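You operate a simulated robot arm through the tools that you are given. There is no shell and no other tool. Be economical: measure what you need, move in short steps, check, and stop when the job is done.

You run a simulated two-armed robot. Do the job below in one go: nothing can be reset, and whatever is moved stays where it is left.

JOB
Take the teal brush and put it on top of the white bobbin. Push the right green drawer shut. Put the weight with the largest size on its label from the top of the long table on the upper right shelf of the orange bench. Take the teal post and put it in the wooden tray. Pick up the blue pouch with one hand, pass it to the other hand and put it on the upper right shelf of the pink counter. Push the right pink drawer shut. Take the middle foam pad and put it on the upper left shelf of the orange bench. The order is free. Set down upright: weight, teal post, blue pouch.

Only the result counts: the job must be done as asked and must still hold three seconds after the hand-in. Knocking over, shifting, dropping, spilling or breaking anything else fails it.

ROBOT AND FRAMES
Two 7-joint arms with two-finger parallel grippers on one trunk, on a base that drives. Base frame: it is fixed to the floor where the robot stands at the start and does not move with it; the origin is under the middle of the robot, x ahead of it, y to its left, z up. Units: mm, rad, N and s.
The left shoulder is at the start at [30, 119, 1010], the right one opposite. With the tool pointing down near the work surface each hand reaches from about 220 to 660 mm from the robot's upright axis, wherever it stands, measured 20 degrees to its own side. Places, roughly: blue pouch (8x6x10 cm) [-3900, -1500, 1000]; middle foam pad (10x10x4 cm) [-3800, -2000, 900]; right green drawer [300, -2100, 700]; right pink drawer [-3700, -1300, 800]; teal brush (3x2x12 cm) [600, 100, 900]; teal post [-2000, -1250, 750]; upper left shelf of the orange bench [-3900, -800, 400]; upper right shelf of the orange bench [-3900, -200, 400]; upper right shelf of the pink counter [-3900, -1800, 400]; weight [-1500, -1250, 750]; white bobbin (5x5x4 cm) [400, 700, 800]; wooden tray (42x25x4 cm) [0, 3200, 900]. Payload 3.43 kg a hand.
Tool frame (each hand has its own): the origin (TCP) lies between the finger pads and is the grasp point; the fingertips stand 30 mm ahead of it; z points along the fingers, y is the line along which they close. Largest opening 94 mm; finger width 28, thickness 10; the body of the gripper, 50 by 96 mm, starts 55 mm behind the TCP.
Orientation is that of the tool frame in the base frame, as [roll, pitch, yaw] about the fixed x, y, z axes, in that order (R = Rz(yaw) Ry(pitch) Rx(roll)). With the fingers straight down and closing along the base's y, the tool's x points along the base's -x, its y along +y and its z along -z.

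CONTROLS
- The arms move only by the tool move_arm. It takes "left_targets", "right_targets" or both (then of equal length, played together; a hand with none holds still); each is a list that holds one entry, the list of rows, each a list of 7 numbers: the shift along the tool's x, y, z in cm, then the turn, a rotation vector about the tool's x, y, z in rad, then the finger opening in cm, from 0 to 9.4. In form: [[[tx, ty, tz, wx, wy, wz, gripper], ...]]. A call has 1 to 20 rows; each row is the pose to reach, as a shift and turn from the pose commanded when the call began, along the tool's axes at that moment. Rows are played at 5 a second. More than 50 mm and 0.15 rad between two rows, or a gripper value outside its range, and nothing of the call is played. Where a pose cannot be reached the arm comes as near as it can. A force on the tool above 40 N (or 10 N above the force at the start of the call, whichever is more), or a blocked arm, ends the call early, and 0.2 s more pass. Each finger travels about 72 mm/s and halts on what it meets, pressing with about 35 N; the grip force reading is that of the motor and also rises with nothing between the fingers. The clock runs only during rows and for 0.2 s after the last one: add rows that repeat a pose to give the fingers time. It gives the time, the measured TCP pose, the force on the tool (base axes), the opening and the grip force at its end, in the units of the frame above (readings bear some noise), with the torque about the TCP (base axes, N m) and any sound that the robot's microphone picked up.
- Cameras (640 x 400 px; columns grow to the right, rows downward): "scene" is now at [28.8, 26.6, 1699.7]; the picture's right is [0.39, -0.92, 0.00], its down [-0.81, -0.35, -0.47] and it looks along [0.43, 0.18, -0.88] (base axes); focal length 274 px, centre (320, 200). "left" rides on the left gripper at [76, -14, -103] in its tool frame; the picture's right is [0.18, 0.98, 0.00], its down [-0.75, 0.14, -0.64] and it looks along [-0.63, 0.12, 0.77] (tool axes); focal length 243 px, centre (320, 200). "right" rides on the right gripper at [76, 14, -103] in its tool frame; the picture's right is [-0.18, 0.98, 0.00], its down [-0.75, -0.14, -0.64] and it looks along [-0.63, -0.12, 0.77] (tool axes); focal length 243 px, centre (320, 200). There is no depth. A picture from a camera that has moved, and an enlarged one, comes with that camera's place and axes in the base frame and with its lens.
- camera(camera): a new picture of that camera. The clock stands still meanwhile.
- lift_body(by): slides the trunk up (or, below 0, down) by that many mm; the arms and the scene camera ride with it, the base frame stays. It gives what a move gives, with no picture.
- roll_base(legs): drives the robot by 1 to 6 legs, each [ahead, turn to the left] in mm and rad, along the robot's own axes; the way and the turn of a leg run together, so that a leg with both is an arc; at most 1500 mm and 3.142 rad a leg. The arms and the cameras ride along, it lands a little off, and it stops where it bumps. It gives what a move gives.
- pan_tilt(pan, tilt): turns the head with the scene camera to pan (to the left, within 2.496 rad either way) and tilt (down, from -0.506 to 1.204), counted from straight ahead of the robot. It gives what a move gives.
- enlarge(camera, box): a new picture of the part [left, top, right, bottom] of that camera's present view, enlarged. The clock stands still meanwhile.
- close_job(): hands the job in; it is judged then, once.

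Work in short steps. Places have to be worked out from the pictures, the camera data and where the tool is seen: move nearer, look again, correct. Check each grasp and each placing, and mend what went wrong. You have 196 turns and 172 pictures in all, those below and enlarged ones among them. Open the grippers and draw the arms clear of the work before you hand the job in, unless the task says otherwise; then end with one line.

The tools are called after ">>>" as a command line: name --argument value ..., lists and objects as JSON in quotes. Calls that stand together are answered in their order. move_arm: Moves the arms, as the interface text tells. Its arguments: {"type":"object","properties":{"left_targets":{"type":"array","items":{"type":"array","items":{"type":"array","items":{"type":"number"}}}},"right_targets":{"type":"array","items":{"type":"array","items":{"type":"array","items":{"type":"number"}}}}},"required":[]} The other tools are called the same way: lift_body (by) slides the trunk up or down; roll_base (legs) drives the base; pan_tilt (pan, tilt) turns the head that bears the scene camera; camera (camera) takes a picture; enlarge (camera, box) takes an enlarged picture of a part of a camera's view; close_job () hands the job in.

At the start:

```text
t: 0.0
left_ee_pos: [305.9, 379.3, 1070.1]
left_orientation: [3.141, 0.002, -3.14]
left_ft_force: [0.2, 0.7, 0.5]
left_ft_torque: [-0.03, -0.01, 0.01]
left_grip_width: 94.2
left_grip_force: 0.0
right_ee_pos: [296.5, 30.4, 1120.9]
right_orientation: [3.139, 0.0, -3.141]
right_ft_force: [0.6, -0.8, 0.3]
right_ft_torque: [0.03, 0.0, 0.05]
right_grip_width: 93.6
right_grip_force: 0.0
trunk travel left (down, up): [-275.0, 135.0]
robot x, y, heading: [-0.4, 3.2, 0.002]
head pan, tilt: [0.403, 1.086]
```

scene: 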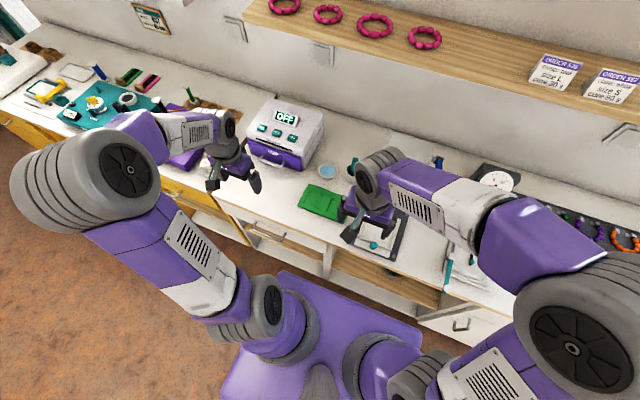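
right: 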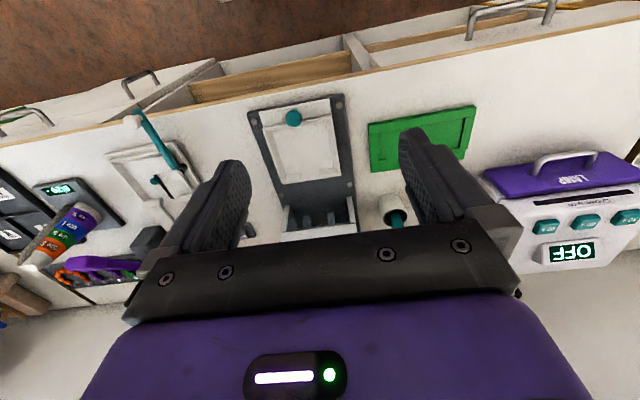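
left: 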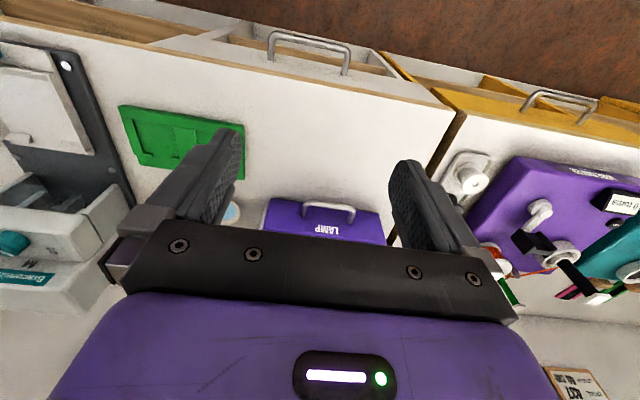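

I start by looking at the bench ahead in detail.

>>> enlarge --camera "scene" --box '[200, 80, 460, 260]'

>>> enlarge --camera "scene" --box '[0, 40, 240, 190]'

>>> enlarge --camera "right" --box '[320, 80, 520, 260]'

>>> enlarge --camera "left" --box '[380, 100, 640, 320]'

```text
2.22 times, centred on (330, 170) of scene
camera zoom: at [28.8, 26.6, 1699.7], right [0.39, -0.92, 0.0], down [-0.81, -0.35, -0.47], along [0.43, 0.18, -0.88], focal length 609 px, centre (298, 267)
```

zoom: 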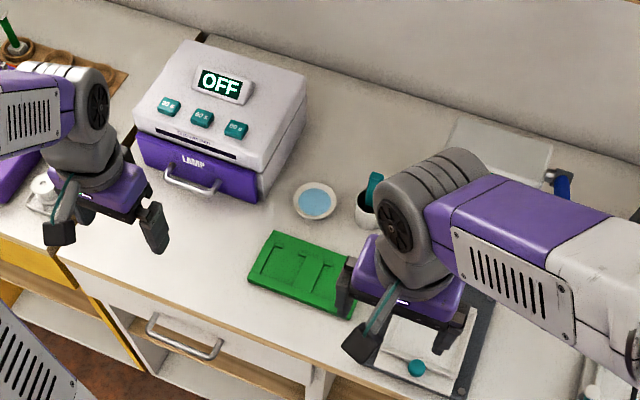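

```text
2.67 times, centred on (120, 115) of scene
camera zoom: at [28.8, 26.6, 1699.7], right [0.39, -0.92, 0.0], down [-0.81, -0.35, -0.47], along [0.43, 0.18, -0.88], focal length 731 px, centre (853, 427)
```

zoom: 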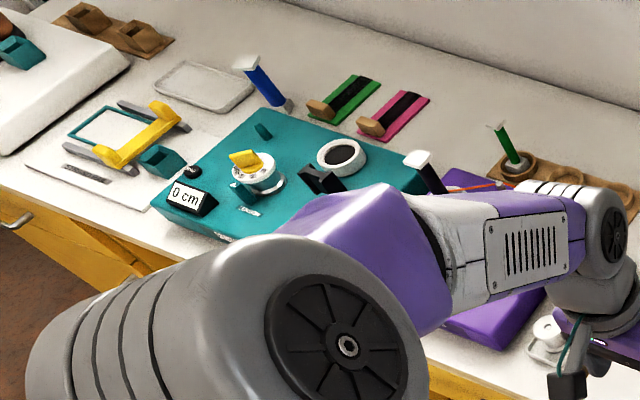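

```text
2.22 times, centred on (420, 170) of right
camera zoom: at [220.0, 43.4, 1223.0], right [0.18, 0.98, 0.0], down [0.75, -0.14, 0.64], along [0.63, -0.12, -0.77], focal length 539 px, centre (98, 267)
```

zoom: 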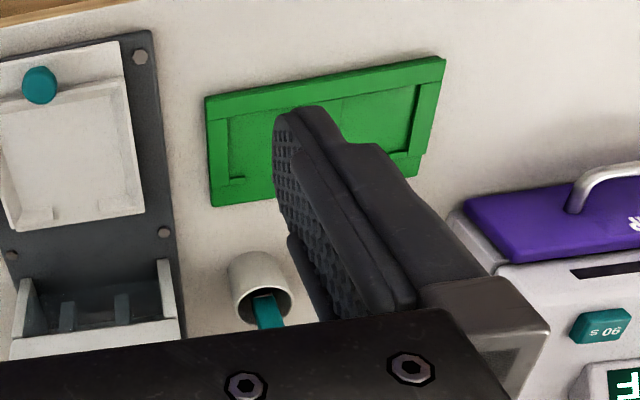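

```text
1.82 times, centred on (510, 210) of left
camera zoom: at [230.3, 365.7, 1172.7], right [-0.18, 0.98, 0.0], down [0.75, 0.14, 0.64], along [0.63, 0.12, -0.77], focal length 441 px, centre (-26, 182)
```

zoom: 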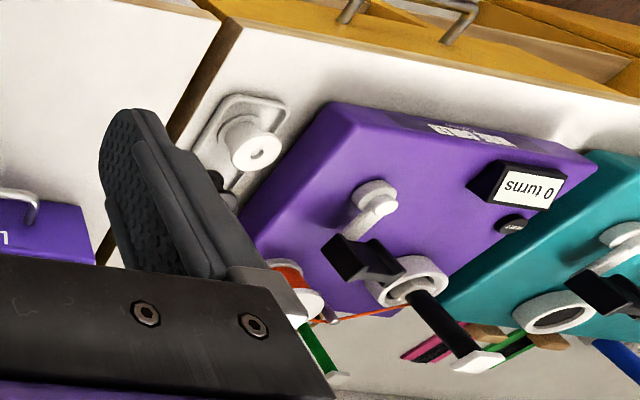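

The brush stands in a white cup near (570,130); the bobbin is a white spool near (420,665). I move the right hand near the cup for a closer look.

>>> move_arm --right_targets '[[[-4, 1.5, 0, 0, 0, 0, 9.4], [-8, 3.5, 1, 0, 0, 0, 9.4], [-12, 5.5, 3, 0, 0, 0, 9.4], [-16, 7.5, 5, 0, 0, 0, 9.4], [-20, 9.5, 7, 0, 0, 0, 9.4], [-22, 10, 8, 0, 0, 0, 9.4], [-22, 10, 8, 0, 0, 0, 9.4]]]'

>>> camera --camera "right"

>>> camera --camera "scene"

```text
t: 1.6
left_ee_pos: [305.9, 378.8, 1069.8]
left_orientation: [3.14, 0.001, 3.141]
left_ft_force: [0.0, -0.4, 0.2]
left_ft_torque: [0.0, 0.03, 0.02]
left_grip_width: 94.2
left_grip_force: 0.0
right_ee_pos: [514.9, 131.0, 1041.6]
right_orientation: [3.139, -0.001, 3.14]
right_ft_force: [0.2, 0.2, -0.1]
right_ft_torque: [0.0, -0.02, 0.0]
right_grip_width: 93.9
right_grip_force: 0.1
trunk travel left (down, up): [-275.0, 135.0]
robot x, y, heading: [2.0, 4.6, -0.006]
head pan, tilt: [0.403, 1.086]
```

```text
164 pictures are left
camera right: at [438.7, 143.4, 1143.0], right [0.18, 0.98, 0.0], down [0.75, -0.14, 0.64], along [0.63, -0.12, -0.77], focal length 243 px, centre (320, 200)
```

right: 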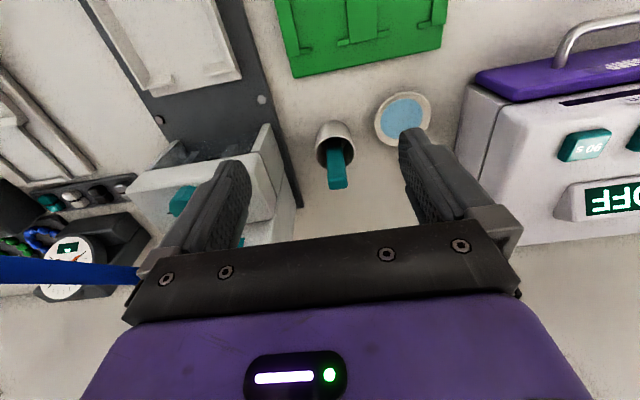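

```text
163 pictures are left
camera scene: at [28.5, 26.7, 1699.8], right [0.39, -0.92, 0.0], down [-0.81, -0.35, -0.47], along [0.43, 0.18, -0.88], focal length 274 px, centre (320, 200)
```

scene: 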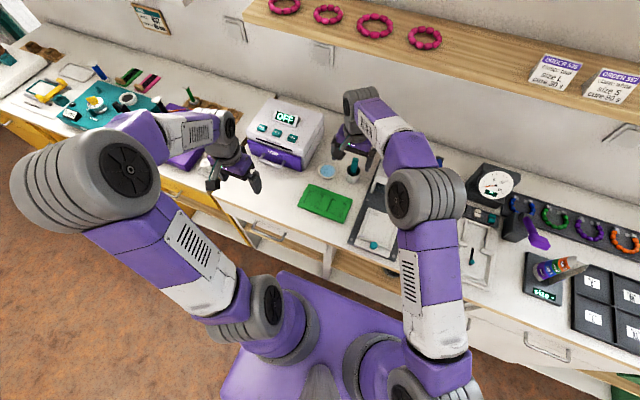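

>>> enlarge --camera "scene" --box '[310, 120, 410, 200]'

>>> enlarge --camera "right" --box '[270, 90, 450, 210]'

```text
5.00 times, centred on (360, 160) of scene
camera zoom: at [28.5, 26.7, 1699.8], right [0.39, -0.92, 0.0], down [-0.81, -0.35, -0.47], along [0.43, 0.18, -0.88], focal length 1371 px, centre (120, 400)
```

zoom: 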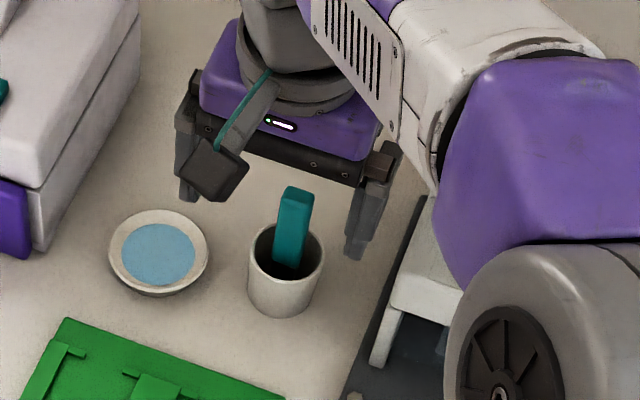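

```text
3.33 times, centred on (360, 150) of right
camera zoom: at [438.7, 143.4, 1143.0], right [0.18, 0.98, 0.0], down [0.75, -0.14, 0.64], along [0.63, -0.12, -0.77], focal length 809 px, centre (187, 367)
```

zoom: 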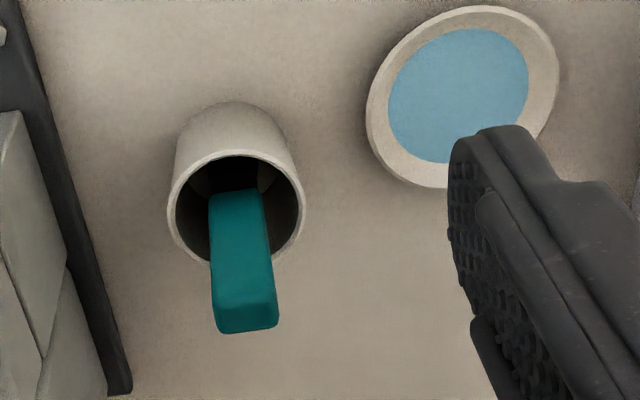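

Triangulated: brush top ≈ (594,133,930), cup rim z ≈ 868. I lower with jaws at 60 mm around the brush, TCP at about (597,133,908), still open.

>>> move_arm --right_targets '[[[-4, 0.2, 0, 0, 0, 0, 7], [-8.2, 0.2, 0, 0, 0, 0, 6], [-8.2, 0.2, 4.5, 0, 0, 0, 6], [-8.2, 0.2, 9, 0, 0, 0, 6], [-8.2, 0.2, 9, 0, 0, 0, 6]]]'

>>> camera --camera "right"

>>> enlarge --camera "scene" --box '[310, 120, 410, 200]'

```text
t: 2.8
left_ee_pos: [307.2, 379.2, 1070.2]
left_orientation: [3.14, 0.001, -3.14]
left_ft_force: [0.2, 0.3, -0.4]
left_ft_torque: [0.0, -0.02, 0.03]
left_grip_width: 93.8
left_grip_force: 0.0
right_ee_pos: [578.9, 123.3, 952.2]
right_orientation: [3.14, 0.001, 3.142]
right_ft_force: [-0.1, -0.6, -0.5]
right_ft_torque: [-0.01, 0.0, 0.02]
right_grip_width: 60.3
right_grip_force: 0.0
right hand out of reach, approached as far as the arm can: row 2, 3, 4, 5
trunk travel left (down, up): [-275.0, 135.0]
robot x, y, heading: [-1.2, 3.2, 0.001]
head pan, tilt: [0.403, 1.086]
```

```text
160 pictures are left
camera right: at [502.9, 136.4, 1054.4], right [0.18, 0.98, 0.0], down [0.75, -0.14, 0.64], along [0.63, -0.12, -0.77], focal length 243 px, centre (320, 200)
```

right: 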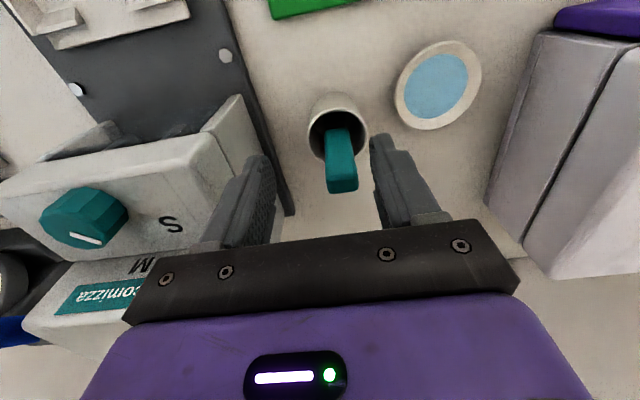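

```text
5.00 times, centred on (360, 160) of scene
camera zoom: at [28.1, 26.7, 1699.8], right [0.39, -0.92, 0.0], down [-0.81, -0.35, -0.47], along [0.43, 0.18, -0.88], focal length 1371 px, centre (120, 400)
```

zoom: 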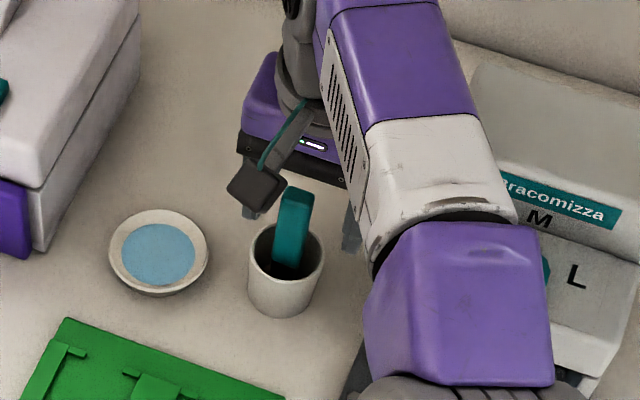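

The right arm is at its limit here; the left shoulder is nearer. I draw the right hand back up and out of the way.

>>> move_arm --right_targets '[[[0, 0, -4.5, 0, 0, 0, 6], [0, 0, -9, 0, 0, 0, 6], [0, 0, -13, 0, 0, 0, 6], [4.5, -1.5, -14, 0, 0, 0, 6], [9, -4, -15, 0, 0, 0, 6], [13, -6.5, -15, 0, 0, 0, 6], [17, -9.5, -15, 0, 0, 0, 6], [20, -13, -15, 0, 0, 0, 6], [24, -16, -15, 0, 0, 0, 6], [28, -19, -15, 0, 0, 0, 6], [28, -22, -15, 0, 0, 0, 6]]]'

```text
refused: row 5 steps farther than a row can; nothing moved
```

>>> move_arm --right_targets '[[[0, 0, -4.5, 0, 0, 0, 6], [0, 0, -9, 0, 0, 0, 6], [0, 0, -13, 0, 0, 0, 6], [4.5, -1.5, -14, 0, 0, 0, 6], [8.5, -4, -15, 0, 0, 0, 6], [12.5, -6.5, -15, 0, 0, 0, 6], [16, -9.5, -15, 0, 0, 0, 6], [19, -13, -15, 0, 0, 0, 6], [22.5, -16, -15, 0, 0, 0, 6], [26, -19, -15, 0, 0, 0, 6], [28, -22, -15, 0, 0, 0, 6]]]'

```text
t: 5.2
left_ee_pos: [306.7, 378.3, 1070.0]
left_orientation: [-3.141, 0.003, 3.14]
left_ft_force: [0.0, 0.0, 0.7]
left_ft_torque: [0.02, 0.05, 0.02]
left_grip_width: 93.8
left_grip_force: 0.1
right_ee_pos: [587.7, -17.4, 1176.7]
right_orientation: [3.14, -0.001, 3.141]
right_ft_force: [0.4, -0.4, -0.1]
right_ft_torque: [0.03, -0.02, 0.0]
right_grip_width: 59.7
right_grip_force: 0.1
right hand out of reach, approached as far as the arm can: row 2, 3, 4, 5, 6, 7, 8, 9, 10, 11
trunk travel left (down, up): [-275.0, 135.0]
robot x, y, heading: [-0.6, 1.9, 0.003]
head pan, tilt: [0.403, 1.086]
```

The arm stuck at a stretched pose; I try again to pull it back in.

>>> move_arm --right_targets '[[[4, -1, 0, 0, 0, 0, 6], [8, -2, 0, 0, 0, 0, 6], [12, -3, 0, 0, 0, 0, 6], [16, -4, 0, 0, 0, 0, 6], [20, -6, 0, 0, 0, 0, 6]]]'

>>> camera --camera "scene"

```text
t: 6.4
left_ee_pos: [305.0, 380.6, 1069.7]
left_orientation: [-3.142, 0.002, 3.141]
left_ft_force: [0.1, 0.1, -0.2]
left_ft_torque: [0.01, -0.03, -0.03]
left_grip_width: 94.1
left_grip_force: 0.1
right_ee_pos: [561.8, -25.6, 1239.8]
right_orientation: [3.141, 0.002, 3.14]
right_ft_force: [-0.6, -0.5, -0.4]
right_ft_torque: [0.01, -0.02, 0.01]
right_grip_width: 60.1
right_grip_force: 0.1
right hand out of reach, approached as far as the arm can: row 1, 2, 3, 4, 5
trunk travel left (down, up): [-275.0, 135.0]
robot x, y, heading: [0.2, 0.7, 0.003]
head pan, tilt: [0.403, 1.086]
```

```text
158 pictures are left
camera scene: at [28.3, 25.9, 1699.8], right [0.39, -0.92, 0.0], down [-0.81, -0.35, -0.47], along [0.43, 0.18, -0.88], focal length 274 px, centre (320, 200)
```

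scene: 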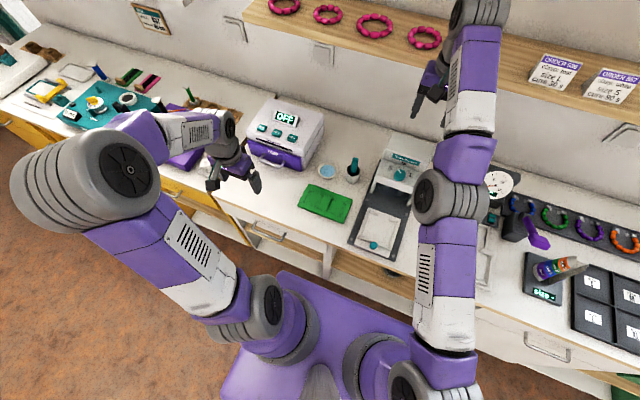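

The elbow is straight, so pulling straight back gives nothing. I try moving down and sideways to unlock the elbow.

>>> move_arm --right_targets '[[[0, -3, 2, 0, 0, 0, 6], [1, -6, 4, 0, 0, 0, 6], [3, -9, 6, 0, 0, 0, 6], [6, -12, 8, 0, 0, 0, 6], [9, -14, 10, 0, 0, 0, 6]]]'

```text
t: 7.6
left_ee_pos: [306.6, 380.9, 1070.3]
left_orientation: [3.141, 0.002, -3.141]
left_ft_force: [-0.2, -1.1, 0.5]
left_ft_torque: [0.0, -0.01, -0.01]
left_grip_width: 94.0
left_grip_force: 0.1
right_ee_pos: [605.8, -145.3, 1185.1]
right_orientation: [3.139, -0.001, 3.14]
right_ft_force: [0.2, -0.4, -0.5]
right_ft_torque: [0.03, -0.01, -0.01]
right_grip_width: 60.1
right_grip_force: 0.1
right hand out of reach, approached as far as the arm can: row 1, 2, 3, 4, 5
trunk travel left (down, up): [-275.0, 135.0]
robot x, y, heading: [2.6, 0.9, 0.001]
head pan, tilt: [0.403, 1.086]
```

I try with a tilt of the tool as well, which brings the wrist nearer the shoulder.

>>> move_arm --right_targets '[[[1, 0, 0, 0, -0.14, 0, 6], [3, 0, 0, 0, -0.28, 0, 6], [6, 0, 0, 0, -0.42, 0, 6], [10, 0, 0, 0, -0.56, 0, 6], [14, 0, 0, 0, -0.56, 0, 6], [18, 0, 0, 0, -0.5, 0, 6]]]'

```text
t: 9.0
left_ee_pos: [305.1, 379.9, 1069.0]
left_orientation: [-3.141, 0.004, 3.14]
left_ft_force: [0.8, -0.2, 0.0]
left_ft_torque: [0.01, -0.02, 0.03]
left_grip_width: 93.8
left_grip_force: 0.0
right_ee_pos: [642.9, -132.4, 1323.0]
right_orientation: [3.14, 0.5, 3.139]
right_ft_force: [-0.7, 1.0, 0.4]
right_ft_torque: [-0.01, 0.01, -0.01]
right_grip_width: 60.2
right_grip_force: 0.0
right hand out of reach, approached as far as the arm can: row 1, 2, 3, 4, 5, 6
trunk travel left (down, up): [-275.0, 135.0]
robot x, y, heading: [-1.7, 1.9, -0.001]
head pan, tilt: [0.403, 1.086]
```

I command a long path well back inside the reach, with many rows so the solver can settle.

>>> move_arm --right_targets '[[[4, 0, 0, 0, 0, 0, 6], [8, 0, 0, 0, 0, 0, 6], [12, 0, 0.5, 0, 0, 0, 6], [16, -2, 1, 0, 0, 0, 6], [20, -4, 1.5, 0, 0, 0, 6], [24, -6, 2, 0, 0, 0, 6], [28, -8, 2, 0, 0, 0, 6], [32, -10, 2, 0, 0, 0, 6], [36, -10, 2, 0, 0, 0, 6], [40, -10, 2, 0, 0.1, 0, 6], [40, -10, 3, 0, 0.2, 0, 6], [40, -10, 3, 0, 0.3, 0, 6], [40, -10, 3, 0, 0.4, 0, 6], [40, -10, 3, 0, 0.5, 0, 6], [40, -10, 3, 0, 0.5, 0, 6]]]'

>>> camera --camera "scene"

```text
t: 12.2
left_ee_pos: [306.4, 380.0, 1070.2]
left_orientation: [-3.142, 0.001, -3.141]
left_ft_force: [-0.2, -0.3, 0.5]
left_ft_torque: [0.04, -0.04, -0.02]
left_grip_width: 94.1
left_grip_force: 0.1
right_ee_pos: [594.6, -283.4, 1185.4]
right_orientation: [3.14, -0.002, 3.141]
right_ft_force: [-0.5, 0.6, 0.3]
right_ft_torque: [0.02, 0.01, -0.02]
right_grip_width: 60.3
right_grip_force: 0.0
right hand out of reach, approached as far as the arm can: row 1, 2, 3, 4, 5, 6, 7, 8, 9, 10, 11, 12, 13, 14, 15
trunk travel left (down, up): [-275.0, 135.0]
robot x, y, heading: [0.8, -0.6, -0.006]
head pan, tilt: [0.403, 1.086]
```

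```text
157 pictures are left
camera scene: at [28.1, 26.1, 1699.8], right [0.39, -0.92, 0.0], down [-0.81, -0.35, -0.47], along [0.43, 0.18, -0.88], focal length 274 px, centre (320, 200)
```

scene: 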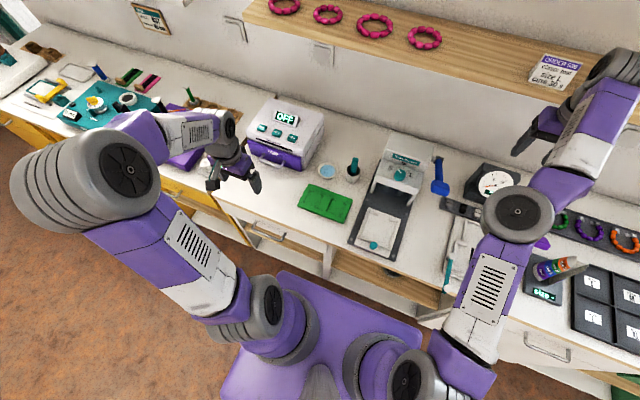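

I suspect the elbow only bends when the hand swings inward; I sweep the hand to the left and back toward the body.

>>> move_arm --right_targets '[[[1, 4, 0, 0, 0, 0, 6], [2, 8, 0, 0, 0, 0, 6], [4, 12, 0, 0, 0, 0, 6], [6, 16, 0, 0, 0, 0, 6], [9, 20, 0, 0, 0, 0, 6], [12, 23, 0, 0, 0, 0, 6], [16, 26, 0, 0, 0, 0, 6], [20, 28, 0, 0, 0, 0, 6], [24, 28, 0, 0, 0, 0, 6], [28, 28, 0, 0, 0, 0, 6]]]'

```text
t: 14.4
left_ee_pos: [304.5, 379.6, 1070.2]
left_orientation: [3.141, 0.002, -3.14]
left_ft_force: [0.2, -0.5, 0.7]
left_ft_torque: [0.02, 0.03, -0.03]
left_grip_width: 93.8
left_grip_force: 0.0
right_ee_pos: [505.8, 71.4, 1272.7]
right_orientation: [3.14, 0.0, 3.141]
right_ft_force: [0.0, -0.2, -0.3]
right_ft_torque: [-0.01, 0.01, 0.03]
right_grip_width: 60.0
right_grip_force: 0.0
right hand out of reach, approached as far as the arm can: row 1, 2, 3, 4, 5, 6, 7, 8, 9, 10
trunk travel left (down, up): [-275.0, 135.0]
robot x, y, heading: [-2.3, 0.6, -0.003]
head pan, tilt: [0.403, 1.086]
```

>>> camera --camera "scene"

```text
156 pictures are left
camera scene: at [27.9, 24.5, 1699.8], right [0.39, -0.92, 0.0], down [-0.81, -0.35, -0.47], along [0.43, 0.18, -0.88], focal length 274 px, centre (320, 200)
```

scene: 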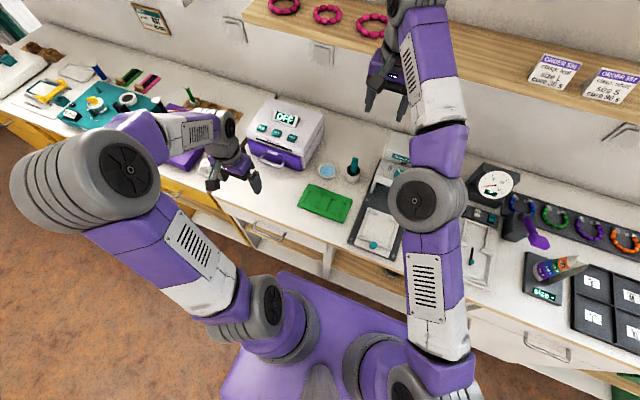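

I test what the commanded pose is: a zero shift row.

>>> move_arm --right_targets '[[[0, 0, 0, 0, 0, 0, 6], [0, 0, 0, 0, 0, 0, 6]]]'

```text
t: 15.0
left_ee_pos: [307.0, 378.9, 1070.2]
left_orientation: [-3.14, 0.001, -3.141]
left_ft_force: [0.7, -0.3, 0.3]
left_ft_torque: [-0.05, -0.02, 0.0]
left_grip_width: 93.9
left_grip_force: 0.0
right_ee_pos: [506.8, 73.6, 1272.6]
right_orientation: [3.141, 0.001, -3.141]
right_ft_force: [-0.2, 0.2, 0.1]
right_ft_torque: [-0.06, -0.04, -0.02]
right_grip_width: 60.2
right_grip_force: 0.1
trunk travel left (down, up): [-275.0, 135.0]
robot x, y, heading: [-0.1, 1.3, -0.002]
head pan, tilt: [0.403, 1.086]
```

Commanded equals achieved, so it's the straight-elbow singularity. I try small nearly tangential steps left.

>>> move_arm --right_targets '[[[0.6, 1.4, 0, 0, 0, 0, 6], [1.3, 2.6, 0, 0, 0, 0, 6], [2.1, 3.8, 0, 0, 0, 0, 6], [3.2, 4.6, 0, 0, 0, 0, 6], [4.4, 5.2, 0, 0, 0, 0, 6], [5.6, 5.6, 0, 0, 0, 0, 6], [7, 5.6, 0, 0, 0, 0, 6]]]'

```text
t: 16.6
left_ee_pos: [307.0, 379.9, 1069.4]
left_orientation: [3.14, 0.002, 3.141]
left_ft_force: [-0.6, -1.1, -0.8]
left_ft_torque: [0.01, -0.04, 0.02]
left_grip_width: 93.9
left_grip_force: 0.0
right_ee_pos: [434.8, 126.9, 1272.9]
right_orientation: [3.14, 0.001, 3.141]
right_ft_force: [0.2, 0.8, 0.0]
right_ft_torque: [-0.01, 0.03, 0.01]
right_grip_width: 60.2
right_grip_force: 0.0
trunk travel left (down, up): [-275.0, 135.0]
robot x, y, heading: [2.1, -2.8, 0.003]
head pan, tilt: [0.403, 1.086]
```

Unlocked. I bring the right hand back in front of the body.

>>> move_arm --right_targets '[[[3.5, 0, 0, 0, 0, 0, 6], [7, 0, 0, 0, 0, 0, 6], [10, -2, 1, 0, 0, 0, 6], [12, -5, 3, 0, 0, 0, 6], [13, -8, 5, 0, 0, 0, 6], [13, -11, 7, 0, 0, 0, 6], [13, -14, 9, 0, 0, 0, 6], [13, -17, 11, 0, 0, 0, 6], [13, -20, 13, 0, 0, 0, 6]]]'

```text
t: 18.6
left_ee_pos: [306.3, 378.6, 1069.3]
left_orientation: [3.141, 0.001, -3.141]
left_ft_force: [-0.8, -0.2, 0.2]
left_ft_torque: [0.05, 0.0, 0.02]
left_grip_width: 94.3
left_grip_force: 0.1
right_ee_pos: [303.7, -73.4, 1142.8]
right_orientation: [3.139, 0.001, 3.141]
right_ft_force: [0.7, -0.4, 0.7]
right_ft_torque: [0.02, -0.03, 0.0]
right_grip_width: 60.1
right_grip_force: 0.0
trunk travel left (down, up): [-275.0, 135.0]
robot x, y, heading: [-1.8, 3.3, -0.002]
head pan, tilt: [0.403, 1.086]
```

Raising the trunk brings the shoulders level with the wrist for longer reach over the brush.

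>>> lift_body --by 80

>>> move_arm --left_targets '[[[-2, -4.5, 0, 0, 0, 0, 7], [-4, -9, 0, 0, 0, 0, 6], [-6, -13.5, 1, 0, 0, 0, 6], [-8, -18, 2, 0, 0, 0, 6], [-10, -22, 4, 0, 0, 0, 6], [-13, -24.5, 7, 0, 0, 0, 6], [-16, -24.5, 10, 0, 0, 0, 6], [-20, -24.5, 13, 0, 0, 0, 6], [-24, -24.5, 14, 0, 0, 0, 6], [-24, -24.5, 14, 0, 0, 0, 6]]]'

>>> camera --camera "left"

```text
t: 19.8
left_ee_pos: [307.3, 379.9, 1148.8]
left_orientation: [3.14, 0.002, 3.142]
left_ft_force: [0.8, -0.2, -0.5]
left_ft_torque: [-0.02, -0.04, 0.0]
left_grip_width: 93.6
left_grip_force: 0.1
right_ee_pos: [304.6, -71.9, 1223.0]
right_orientation: [3.14, -0.001, 3.141]
right_ft_force: [0.7, 0.3, -0.5]
right_ft_torque: [-0.01, -0.01, 0.05]
right_grip_width: 60.3
right_grip_force: 0.1
trunk travel left (down, up): [-355.0, 55.0]
robot x, y, heading: [-0.1, 0.8, 0.0]
head pan, tilt: [0.403, 1.086]
```

```text
refused: row 3 steps farther than a row can; nothing moved
```

```text
155 pictures are left
camera left: at [230.4, 365.8, 1252.5], right [-0.18, 0.98, 0.0], down [0.75, 0.14, 0.64], along [0.63, 0.12, -0.77], focal length 243 px, centre (320, 200)
```

left: 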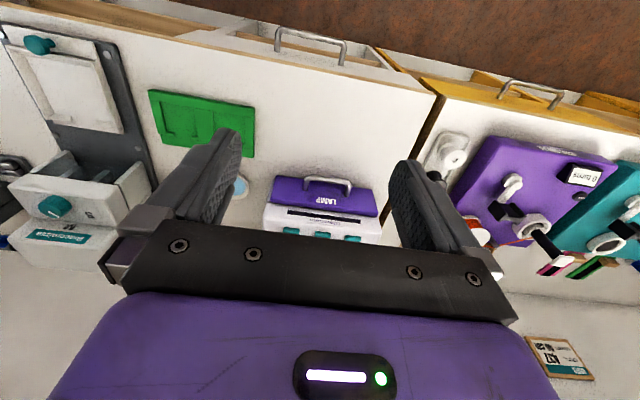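

Same path with smaller steps, ending at about (545,135,1010).

>>> move_arm --left_targets '[[[-2, -4, 0, 0, 0, 0, 7], [-4, -8, 0, 0, 0, 0, 6], [-6, -12, 0, 0, 0, 0, 6], [-8, -16, 1, 0, 0, 0, 6], [-10, -20, 2, 0, 0, 0, 6], [-11, -23, 5, 0, 0, 0, 6], [-13.5, -24.5, 8, 0, 0, 0, 6], [-17, -24.5, 11, 0, 0, 0, 6], [-20.5, -24.5, 13, 0, 0, 0, 6], [-24, -24.5, 14, 0, 0, 0, 6], [-24, -24.5, 14, 0, 0, 0, 6]]]'

>>> camera --camera "left"

```text
t: 22.2
left_ee_pos: [546.2, 135.9, 1010.4]
left_orientation: [-3.141, 0.002, -3.141]
left_ft_force: [-0.7, 0.2, -1.0]
left_ft_torque: [0.02, 0.0, 0.0]
left_grip_width: 60.2
left_grip_force: 0.0
right_ee_pos: [304.3, -72.6, 1221.9]
right_orientation: [3.139, -0.001, -3.141]
right_ft_force: [0.0, 0.0, -0.2]
right_ft_torque: [-0.01, -0.01, -0.02]
right_grip_width: 60.1
right_grip_force: 0.1
trunk travel left (down, up): [-355.0, 55.0]
robot x, y, heading: [-0.6, -4.2, 0.001]
head pan, tilt: [0.403, 1.086]
```

```text
154 pictures are left
camera left: at [469.9, 121.5, 1113.4], right [-0.18, 0.98, 0.0], down [0.75, 0.14, 0.64], along [0.63, 0.12, -0.77], focal length 243 px, centre (320, 200)
```

left: 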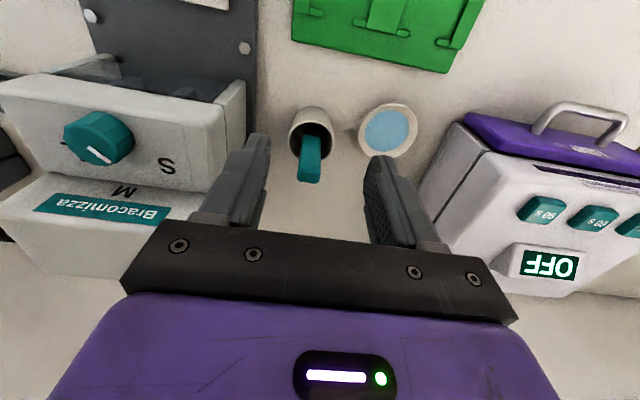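

Brush top confirmed at (596,135,930). I go over it and down to z≈908, then close.

>>> move_arm --left_targets '[[[-2.7, 0, 0, 0, 0, 0, 6], [-5.4, 0, 0, 0, 0, 0, 6], [-5.4, 0, 3.5, 0, 0, 0, 6], [-5.4, 0, 7, 0, 0, 0, 6], [-5.4, 0, 10.2, 0, 0, 0, 6], [-5.4, 0, 10.2, 0, 0, 0, 6], [-5.4, 0, 10.2, 0, 0, 0, 6]]]'

>>> camera --camera "left"

```text
t: 23.8
left_ee_pos: [600.0, 133.8, 908.5]
left_orientation: [3.141, 0.001, 3.141]
left_ft_force: [0.0, -0.5, -0.5]
left_ft_torque: [0.0, 0.01, 0.01]
left_grip_width: 60.1
left_grip_force: 0.0
right_ee_pos: [305.4, -72.4, 1223.4]
right_orientation: [3.139, 0.0, -3.142]
right_ft_force: [0.0, -0.8, 0.3]
right_ft_torque: [-0.01, -0.01, 0.02]
right_grip_width: 60.1
right_grip_force: 0.0
trunk travel left (down, up): [-355.0, 55.0]
robot x, y, heading: [-2.6, -3.9, -0.005]
head pan, tilt: [0.403, 1.086]
```

```text
153 pictures are left
camera left: at [523.8, 120.3, 1011.0], right [-0.18, 0.98, 0.0], down [0.75, 0.14, 0.64], along [0.63, 0.12, -0.77], focal length 243 px, centre (320, 200)
```

left: 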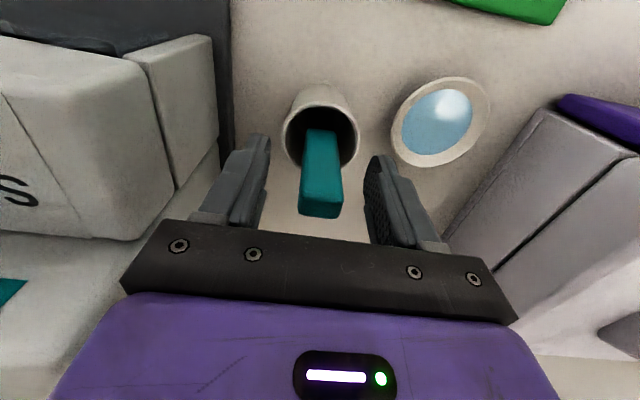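

Brush is well between the jaws. Close and lift 14 cm.

>>> move_arm --left_targets '[[[0, 0, 0, 0, 0, 0, 4], [0, 0, 0, 0, 0, 0, 2], [0, 0, 0, 0, 0, 0, 1.5], [0, 0, 0, 0, 0, 0, 1.5]]]'

>>> move_arm --left_targets '[[[0, 0, -2, 0, 0, 0, 1.5], [0, 0, -6, 0, 0, 0, 1.5], [0, 0, -10, 0, 0, 0, 1.5], [1, 0, -14, 0, 0, 0, 1.5], [4, 0, -17, 0, 0, 0, 1.5], [8, 0, -18, 0, 0, 0, 1.5]]]'

>>> camera --camera "left"

>>> camera --camera "scene"

```text
t: 24.8
left_ee_pos: [600.9, 133.7, 908.8]
left_orientation: [-3.141, 0.001, 3.14]
left_ft_force: [0.3, -0.4, 0.2]
left_ft_torque: [0.03, -0.04, -0.03]
left_grip_width: 20.7
left_grip_force: 35.2
right_ee_pos: [303.2, -72.2, 1222.8]
right_orientation: [-3.142, -0.001, 3.141]
right_ft_force: [-0.4, 0.4, -0.2]
right_ft_torque: [-0.03, 0.0, 0.0]
right_grip_width: 59.8
right_grip_force: 0.0
trunk travel left (down, up): [-355.0, 55.0]
robot x, y, heading: [1.4, -2.6, 0.004]
head pan, tilt: [0.403, 1.086]
```

```text
t: 26.2
left_ee_pos: [518.8, 134.1, 1088.5]
left_orientation: [3.142, 0.001, -3.142]
left_ft_force: [-0.2, 1.0, 0.6]
left_ft_torque: [0.04, -0.02, 0.0]
left_grip_width: 21.0
left_grip_force: 34.9
right_ee_pos: [303.4, -72.9, 1224.1]
right_orientation: [3.14, 0.0, -3.141]
right_ft_force: [-0.1, -0.1, -0.4]
right_ft_torque: [0.01, -0.02, -0.03]
right_grip_width: 59.8
right_grip_force: 0.1
trunk travel left (down, up): [-355.0, 55.0]
robot x, y, heading: [-0.3, -1.0, 0.001]
head pan, tilt: [0.403, 1.086]
```

```text
152 pictures are left
camera left: at [442.5, 119.7, 1192.4], right [-0.18, 0.98, 0.0], down [0.75, 0.14, 0.64], along [0.63, 0.12, -0.77], focal length 243 px, centre (320, 200)
```

left: 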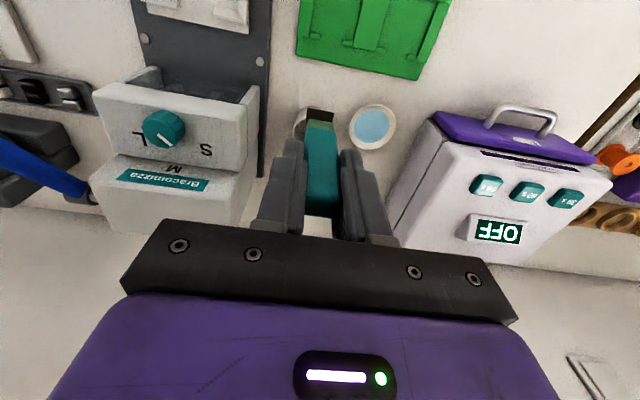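

```text
151 pictures are left
camera scene: at [27.1, 26.7, 1779.8], right [0.39, -0.92, 0.0], down [-0.81, -0.35, -0.47], along [0.43, 0.18, -0.88], focal length 274 px, centre (320, 200)
```

scene: 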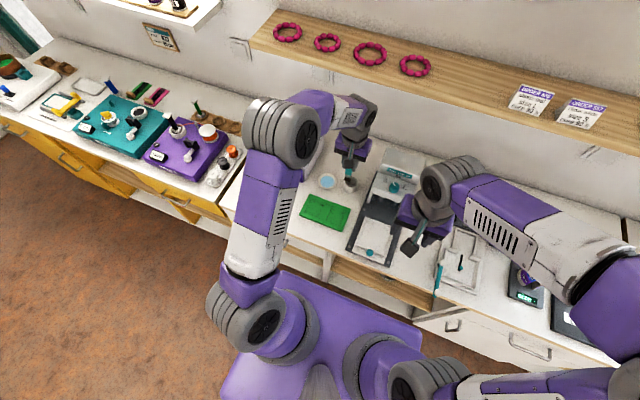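

The brush's 20 mm side is gripped; it holds about 38 mm above its middle. To lay it flat centred on the bobbin, I'll turn it horizontal in the air and hand it to the right hand from above.

>>> move_arm --left_targets '[[[0.8, -0.6, 0.2, 0, -0.143, 0, 1.5], [1.6, -1.2, 0.4, 0, -0.286, 0, 1.5], [2.4, -1.8, 0.7, 0, -0.428, 0, 1.5], [3.2, -2.4, 1, 0, -0.571, 0, 1.5], [4, -3, 1.3, 0, -0.714, 0, 1.5], [4.8, -3.6, 1.6, 0, -0.857, 0, 1.5], [5.6, -4.2, 1.9, 0, -1.0, 0, 1.5], [6.2, -4.8, 2.2, 0, -1.142, 0, 1.5], [6.8, -5.4, 2.4, 0, -1.285, 0, 1.5], [7.4, -6, 2.6, 0, -1.428, 0, 1.5], [7.9, -6.4, 2.8, 0, -1.571, 0, 1.5], [7.9, -6.4, 2.8, 0, -1.571, 0, 1.5]]]'

>>> camera --camera "scene"

>>> camera --camera "right"

```text
t: 28.3
left_ee_pos: [449.7, 78.3, 1064.9]
left_orientation: [-3.136, 1.353, -3.131]
left_ft_force: [1.0, -0.2, -0.5]
left_ft_torque: [0.02, 0.02, 0.03]
left_grip_width: 20.7
left_grip_force: 35.0
right_ee_pos: [305.5, -78.9, 1220.9]
right_orientation: [-3.133, -0.007, 3.132]
right_ft_force: [-0.8, -0.6, -1.0]
right_ft_torque: [0.06, 0.0, -0.01]
right_grip_width: 60.2
right_grip_force: 0.1
trunk travel left (down, up): [-355.0, 55.0]
robot x, y, heading: [-1.5, 0.7, 0.001]
head pan, tilt: [0.403, 1.086]
stopped in row 10 (right hand): the force on the tool passed its limit at 58 N (the readings are from after the stop); the commanded pose is now the measured one
```

```text
150 pictures are left
camera scene: at [29.3, 26.2, 1779.7], right [0.39, -0.92, 0.0], down [-0.81, -0.35, -0.47], along [0.43, 0.18, -0.89], focal length 274 px, centre (320, 200)
```

scene: 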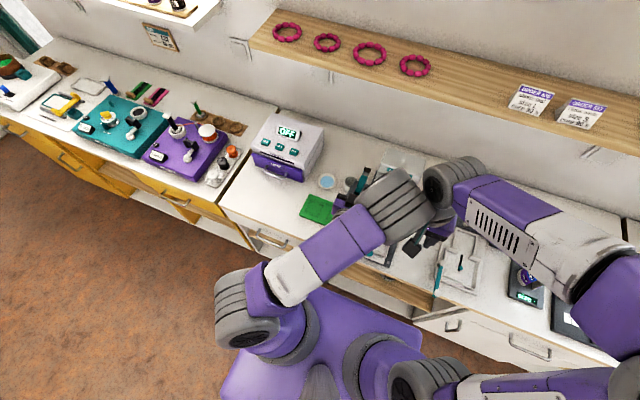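

```text
149 pictures are left
camera right: at [231.2, -63.7, 1323.3], right [0.19, 0.98, -0.01], down [0.76, -0.14, 0.64], along [0.62, -0.13, -0.77], focal length 243 px, centre (320, 200)
```

right: 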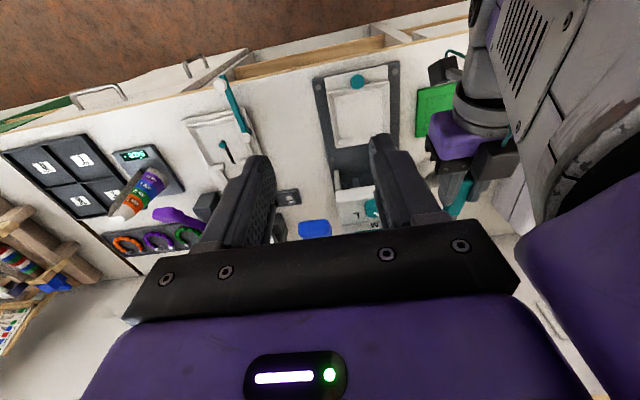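

The left forearm brushed the right hand (nothing held was disturbed). A crossing handover is awkward, so I'll instead stand the brush up on the bobbin; first the right hand moves aside.

>>> move_arm --right_targets '[[[0, -4, 0, 0, 0, 0, 6], [0, -8, 0, 0, 0, 0, 6], [0, -12, 0, 0, 0, 0, 6], [0, -16, 0, 0, 0, 0, 6], [0, -20, 0, 0, 0, 0, 6]]]'

>>> move_arm --left_targets '[[[0, 0, 0, 0, 0.14, 0, 1.5], [0, 0, -1, 0, 0.28, 0, 1.5], [0, 0, -2, 0, 0.42, 0, 1.5], [0, 0, -3, 0, 0.56, 0, 1.5], [0, 1, -4, 0, 0.7, 0, 1.5], [0, 2, -5, 0, 0.84, 0, 1.5], [0, 3, -6, 0, 0.98, 0, 1.5], [0, 4, -7, 0, 1.12, 0, 1.5], [0, 5, -8, 0, 1.25, 0, 1.5], [0, 6, -9, 0, 1.354, 0, 1.5]]]'

>>> camera --camera "left"

>>> camera --camera "scene"

```text
t: 29.5
left_ee_pos: [450.2, 79.0, 1063.8]
left_orientation: [-3.138, 1.352, -3.134]
left_ft_force: [0.2, 0.6, -0.5]
left_ft_torque: [0.01, -0.02, 0.03]
left_grip_width: 21.0
left_grip_force: 35.2
right_ee_pos: [303.0, -279.7, 1223.0]
right_orientation: [-3.133, -0.007, 3.13]
right_ft_force: [0.5, 0.3, 1.2]
right_ft_torque: [-0.03, -0.04, -0.03]
right_grip_width: 60.0
right_grip_force: 0.0
trunk travel left (down, up): [-355.0, 55.0]
robot x, y, heading: [-3.3, -1.7, 0.001]
head pan, tilt: [0.403, 1.086]
```

```text
t: 31.7
left_ee_pos: [363.1, 138.9, 1084.8]
left_orientation: [-3.14, -0.003, -3.137]
left_ft_force: [0.4, 1.0, -0.6]
left_ft_torque: [-0.03, -0.03, -0.02]
left_grip_width: 21.0
left_grip_force: 34.6
right_ee_pos: [303.1, -277.8, 1222.8]
right_orientation: [-3.133, -0.005, 3.132]
right_ft_force: [-0.1, 0.3, 0.0]
right_ft_torque: [-0.04, -0.03, 0.01]
right_grip_width: 60.2
right_grip_force: 0.0
trunk travel left (down, up): [-355.0, 55.0]
robot x, y, heading: [1.1, 0.7, -0.004]
head pan, tilt: [0.403, 1.086]
```

```text
148 pictures are left
camera left: at [286.4, 125.4, 1187.6], right [-0.19, 0.98, 0.0], down [0.75, 0.15, 0.64], along [0.63, 0.12, -0.77], focal length 243 px, centre (320, 200)
```

left: 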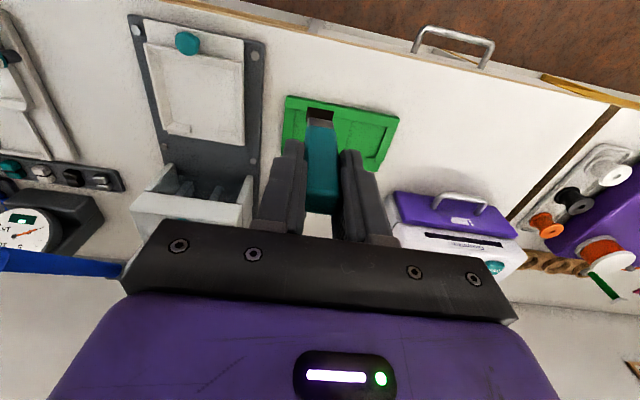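

```text
147 pictures are left
camera scene: at [29.0, 27.2, 1779.7], right [0.39, -0.92, 0.0], down [-0.81, -0.35, -0.47], along [0.43, 0.18, -0.89], focal length 274 px, centre (320, 200)
```

scene: 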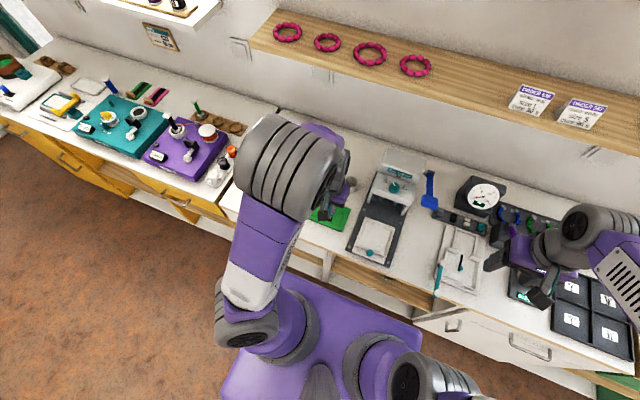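

>>> enlarge --camera "scene" --box '[140, 90, 260, 200]'

>>> enlarge --camera "left" --box '[500, 120, 640, 310]'

```text
3.64 times, centred on (200, 145) of scene
camera zoom: at [29.0, 27.2, 1779.7], right [0.39, -0.92, 0.0], down [-0.81, -0.35, -0.47], along [0.43, 0.18, -0.89], focal length 997 px, centre (756, 400)
```

zoom: 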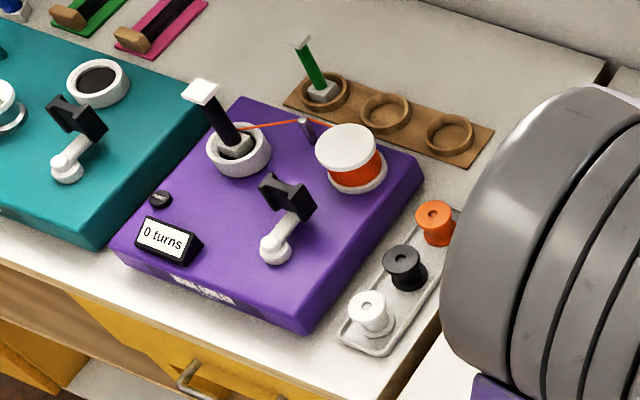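

```text
2.11 times, centred on (570, 215) of left
camera zoom: at [286.4, 125.4, 1187.6], right [-0.19, 0.98, 0.0], down [0.75, 0.15, 0.64], along [0.63, 0.12, -0.77], focal length 511 px, centre (-206, 168)
```

zoom: 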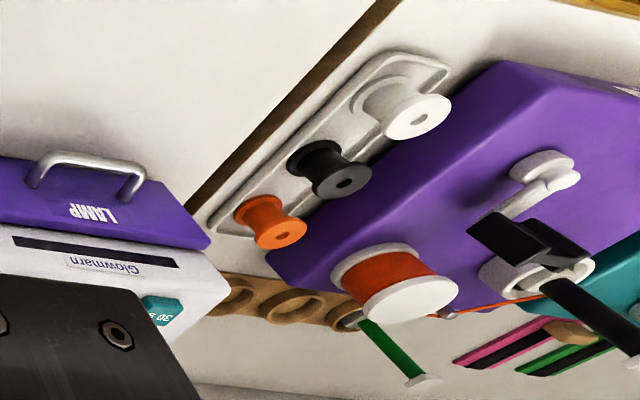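

Bobbin top triangulates to (425,668,839). I back off a little, drive along the bench toward +y and face it again.

>>> roll_base --legs '[[-150, 0], [0, 1.571], [400, 0], [0, -1.571]]'

>>> pan_tilt --pan 0.5 --tilt 0.95

>>> camera --camera "scene"

```text
t: 42.8
left_ee_pos: [198.9, 553.9, 1085.3]
left_orientation: [-3.14, -0.004, -3.102]
left_ft_force: [0.0, -0.3, -1.2]
left_ft_torque: [-0.01, 0.02, -0.01]
left_grip_width: 20.9
left_grip_force: 35.4
right_ee_pos: [155.1, 133.8, 1221.9]
right_orientation: [-3.134, -0.007, -3.116]
right_ft_force: [0.1, -0.7, 1.0]
right_ft_torque: [0.01, 0.0, 0.02]
right_grip_width: 60.0
right_grip_force: 0.0
trunk travel left (down, up): [-355.0, 55.0]
robot x, y, heading: [-159.1, 401.7, 0.038]
head pan, tilt: [0.403, 1.086]
```

```text
t: 43.5
left_ee_pos: [198.0, 553.1, 1084.1]
left_orientation: [-3.14, -0.001, -3.102]
left_ft_force: [0.1, -0.1, 0.6]
left_ft_torque: [0.0, 0.01, -0.01]
left_grip_width: 20.8
left_grip_force: 34.9
right_ee_pos: [154.2, 133.3, 1222.6]
right_orientation: [-3.133, -0.004, -3.117]
right_ft_force: [-1.2, -1.1, 0.1]
right_ft_torque: [0.0, 0.02, -0.02]
right_grip_width: 60.3
right_grip_force: 0.1
trunk travel left (down, up): [-355.0, 55.0]
robot x, y, heading: [-158.9, 402.5, 0.03]
head pan, tilt: [0.499, 0.949]
```

```text
144 pictures are left
camera scene: at [-125.7, 438.2, 1789.1], right [0.51, -0.86, 0.0], down [-0.7, -0.41, -0.58], along [0.5, 0.3, -0.81], focal length 274 px, centre (320, 200)
```

scene: 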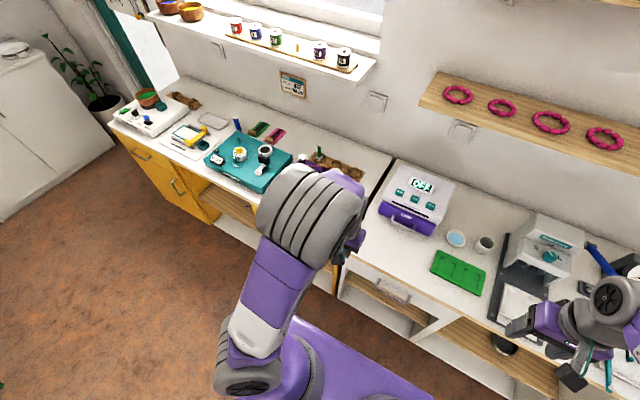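

>>> roll_base --legs '[[130, -0.033]]'

>>> camera --camera "left"

```text
t: 44.8
left_ee_pos: [332.0, 543.0, 1084.5]
left_orientation: [-3.138, -0.002, -3.135]
left_ft_force: [0.6, 0.2, -0.5]
left_ft_torque: [0.0, -0.01, -0.01]
left_grip_width: 20.7
left_grip_force: 35.4
right_ee_pos: [274.5, 124.4, 1222.5]
right_orientation: [-3.131, -0.005, 3.132]
right_ft_force: [0.5, -0.6, -1.2]
right_ft_torque: [0.03, 0.03, 0.03]
right_grip_width: 60.1
right_grip_force: 0.0
trunk travel left (down, up): [-355.0, 55.0]
robot x, y, heading: [-32.3, 403.3, -0.003]
head pan, tilt: [0.499, 0.949]
```

```text
143 pictures are left
camera left: at [257.2, 528.6, 1187.6], right [-0.19, 0.98, 0.0], down [0.75, 0.15, 0.64], along [0.63, 0.12, -0.77], focal length 243 px, centre (320, 200)
```

left: 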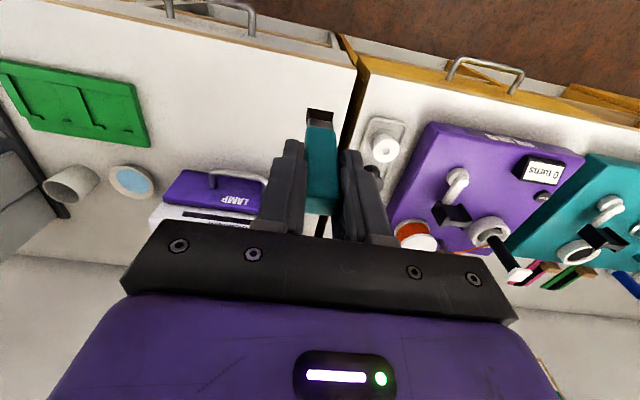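

Bobbin confirmed at (424,667). I move the brush above it (TCP ≈ (429,667,970)).

>>> move_arm --left_targets '[[[-3, 4, 0, 0, 0, 0, 1.5], [-6, 7.5, 1, 0, 0, 0, 1.5], [-9, 10.5, 3, 0, 0, 0, 1.5], [-9.7, 12.4, 6, 0, 0, 0, 1.5], [-9.7, 12.4, 10, 0, 0, 0, 1.5], [-9.7, 12.4, 11.5, 0, 0, 0, 1.5], [-9.7, 12.4, 11.5, 0, 0, 0, 1.5]]]'

>>> camera --camera "left"

>>> camera --camera "scene"

```text
t: 46.4
left_ee_pos: [428.9, 668.3, 968.2]
left_orientation: [-3.139, -0.001, -3.136]
left_ft_force: [-0.2, -0.7, 0.0]
left_ft_torque: [0.04, 0.02, -0.02]
left_grip_width: 20.9
left_grip_force: 34.3
right_ee_pos: [275.1, 125.4, 1222.5]
right_orientation: [-3.133, -0.006, 3.133]
right_ft_force: [0.0, -0.3, 0.5]
right_ft_torque: [0.0, -0.04, 0.01]
right_grip_width: 59.9
right_grip_force: 0.0
trunk travel left (down, up): [-355.0, 55.0]
robot x, y, heading: [-28.3, 403.2, 0.008]
head pan, tilt: [0.499, 0.949]
```

```text
142 pictures are left
camera left: at [353.4, 653.2, 1071.6], right [-0.19, 0.98, 0.0], down [0.75, 0.15, 0.64], along [0.63, 0.12, -0.77], focal length 243 px, centre (320, 200)
```

left: 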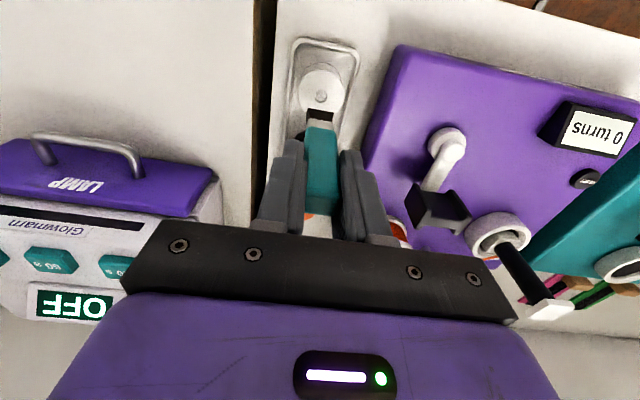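

```text
141 pictures are left
camera scene: at [5.1, 439.4, 1789.1], right [0.48, -0.88, 0.0], down [-0.71, -0.39, -0.58], along [0.51, 0.28, -0.81], focal length 274 px, centre (320, 200)
```

scene: 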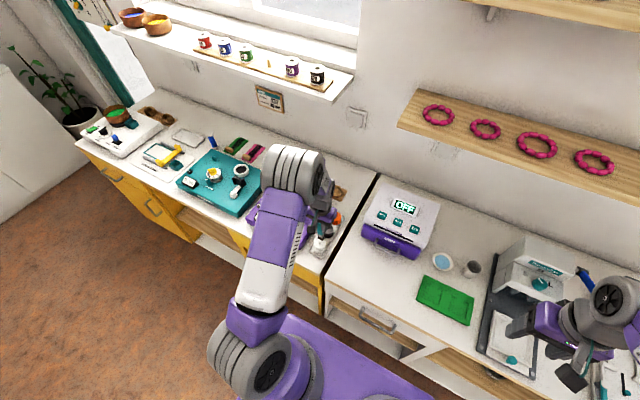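

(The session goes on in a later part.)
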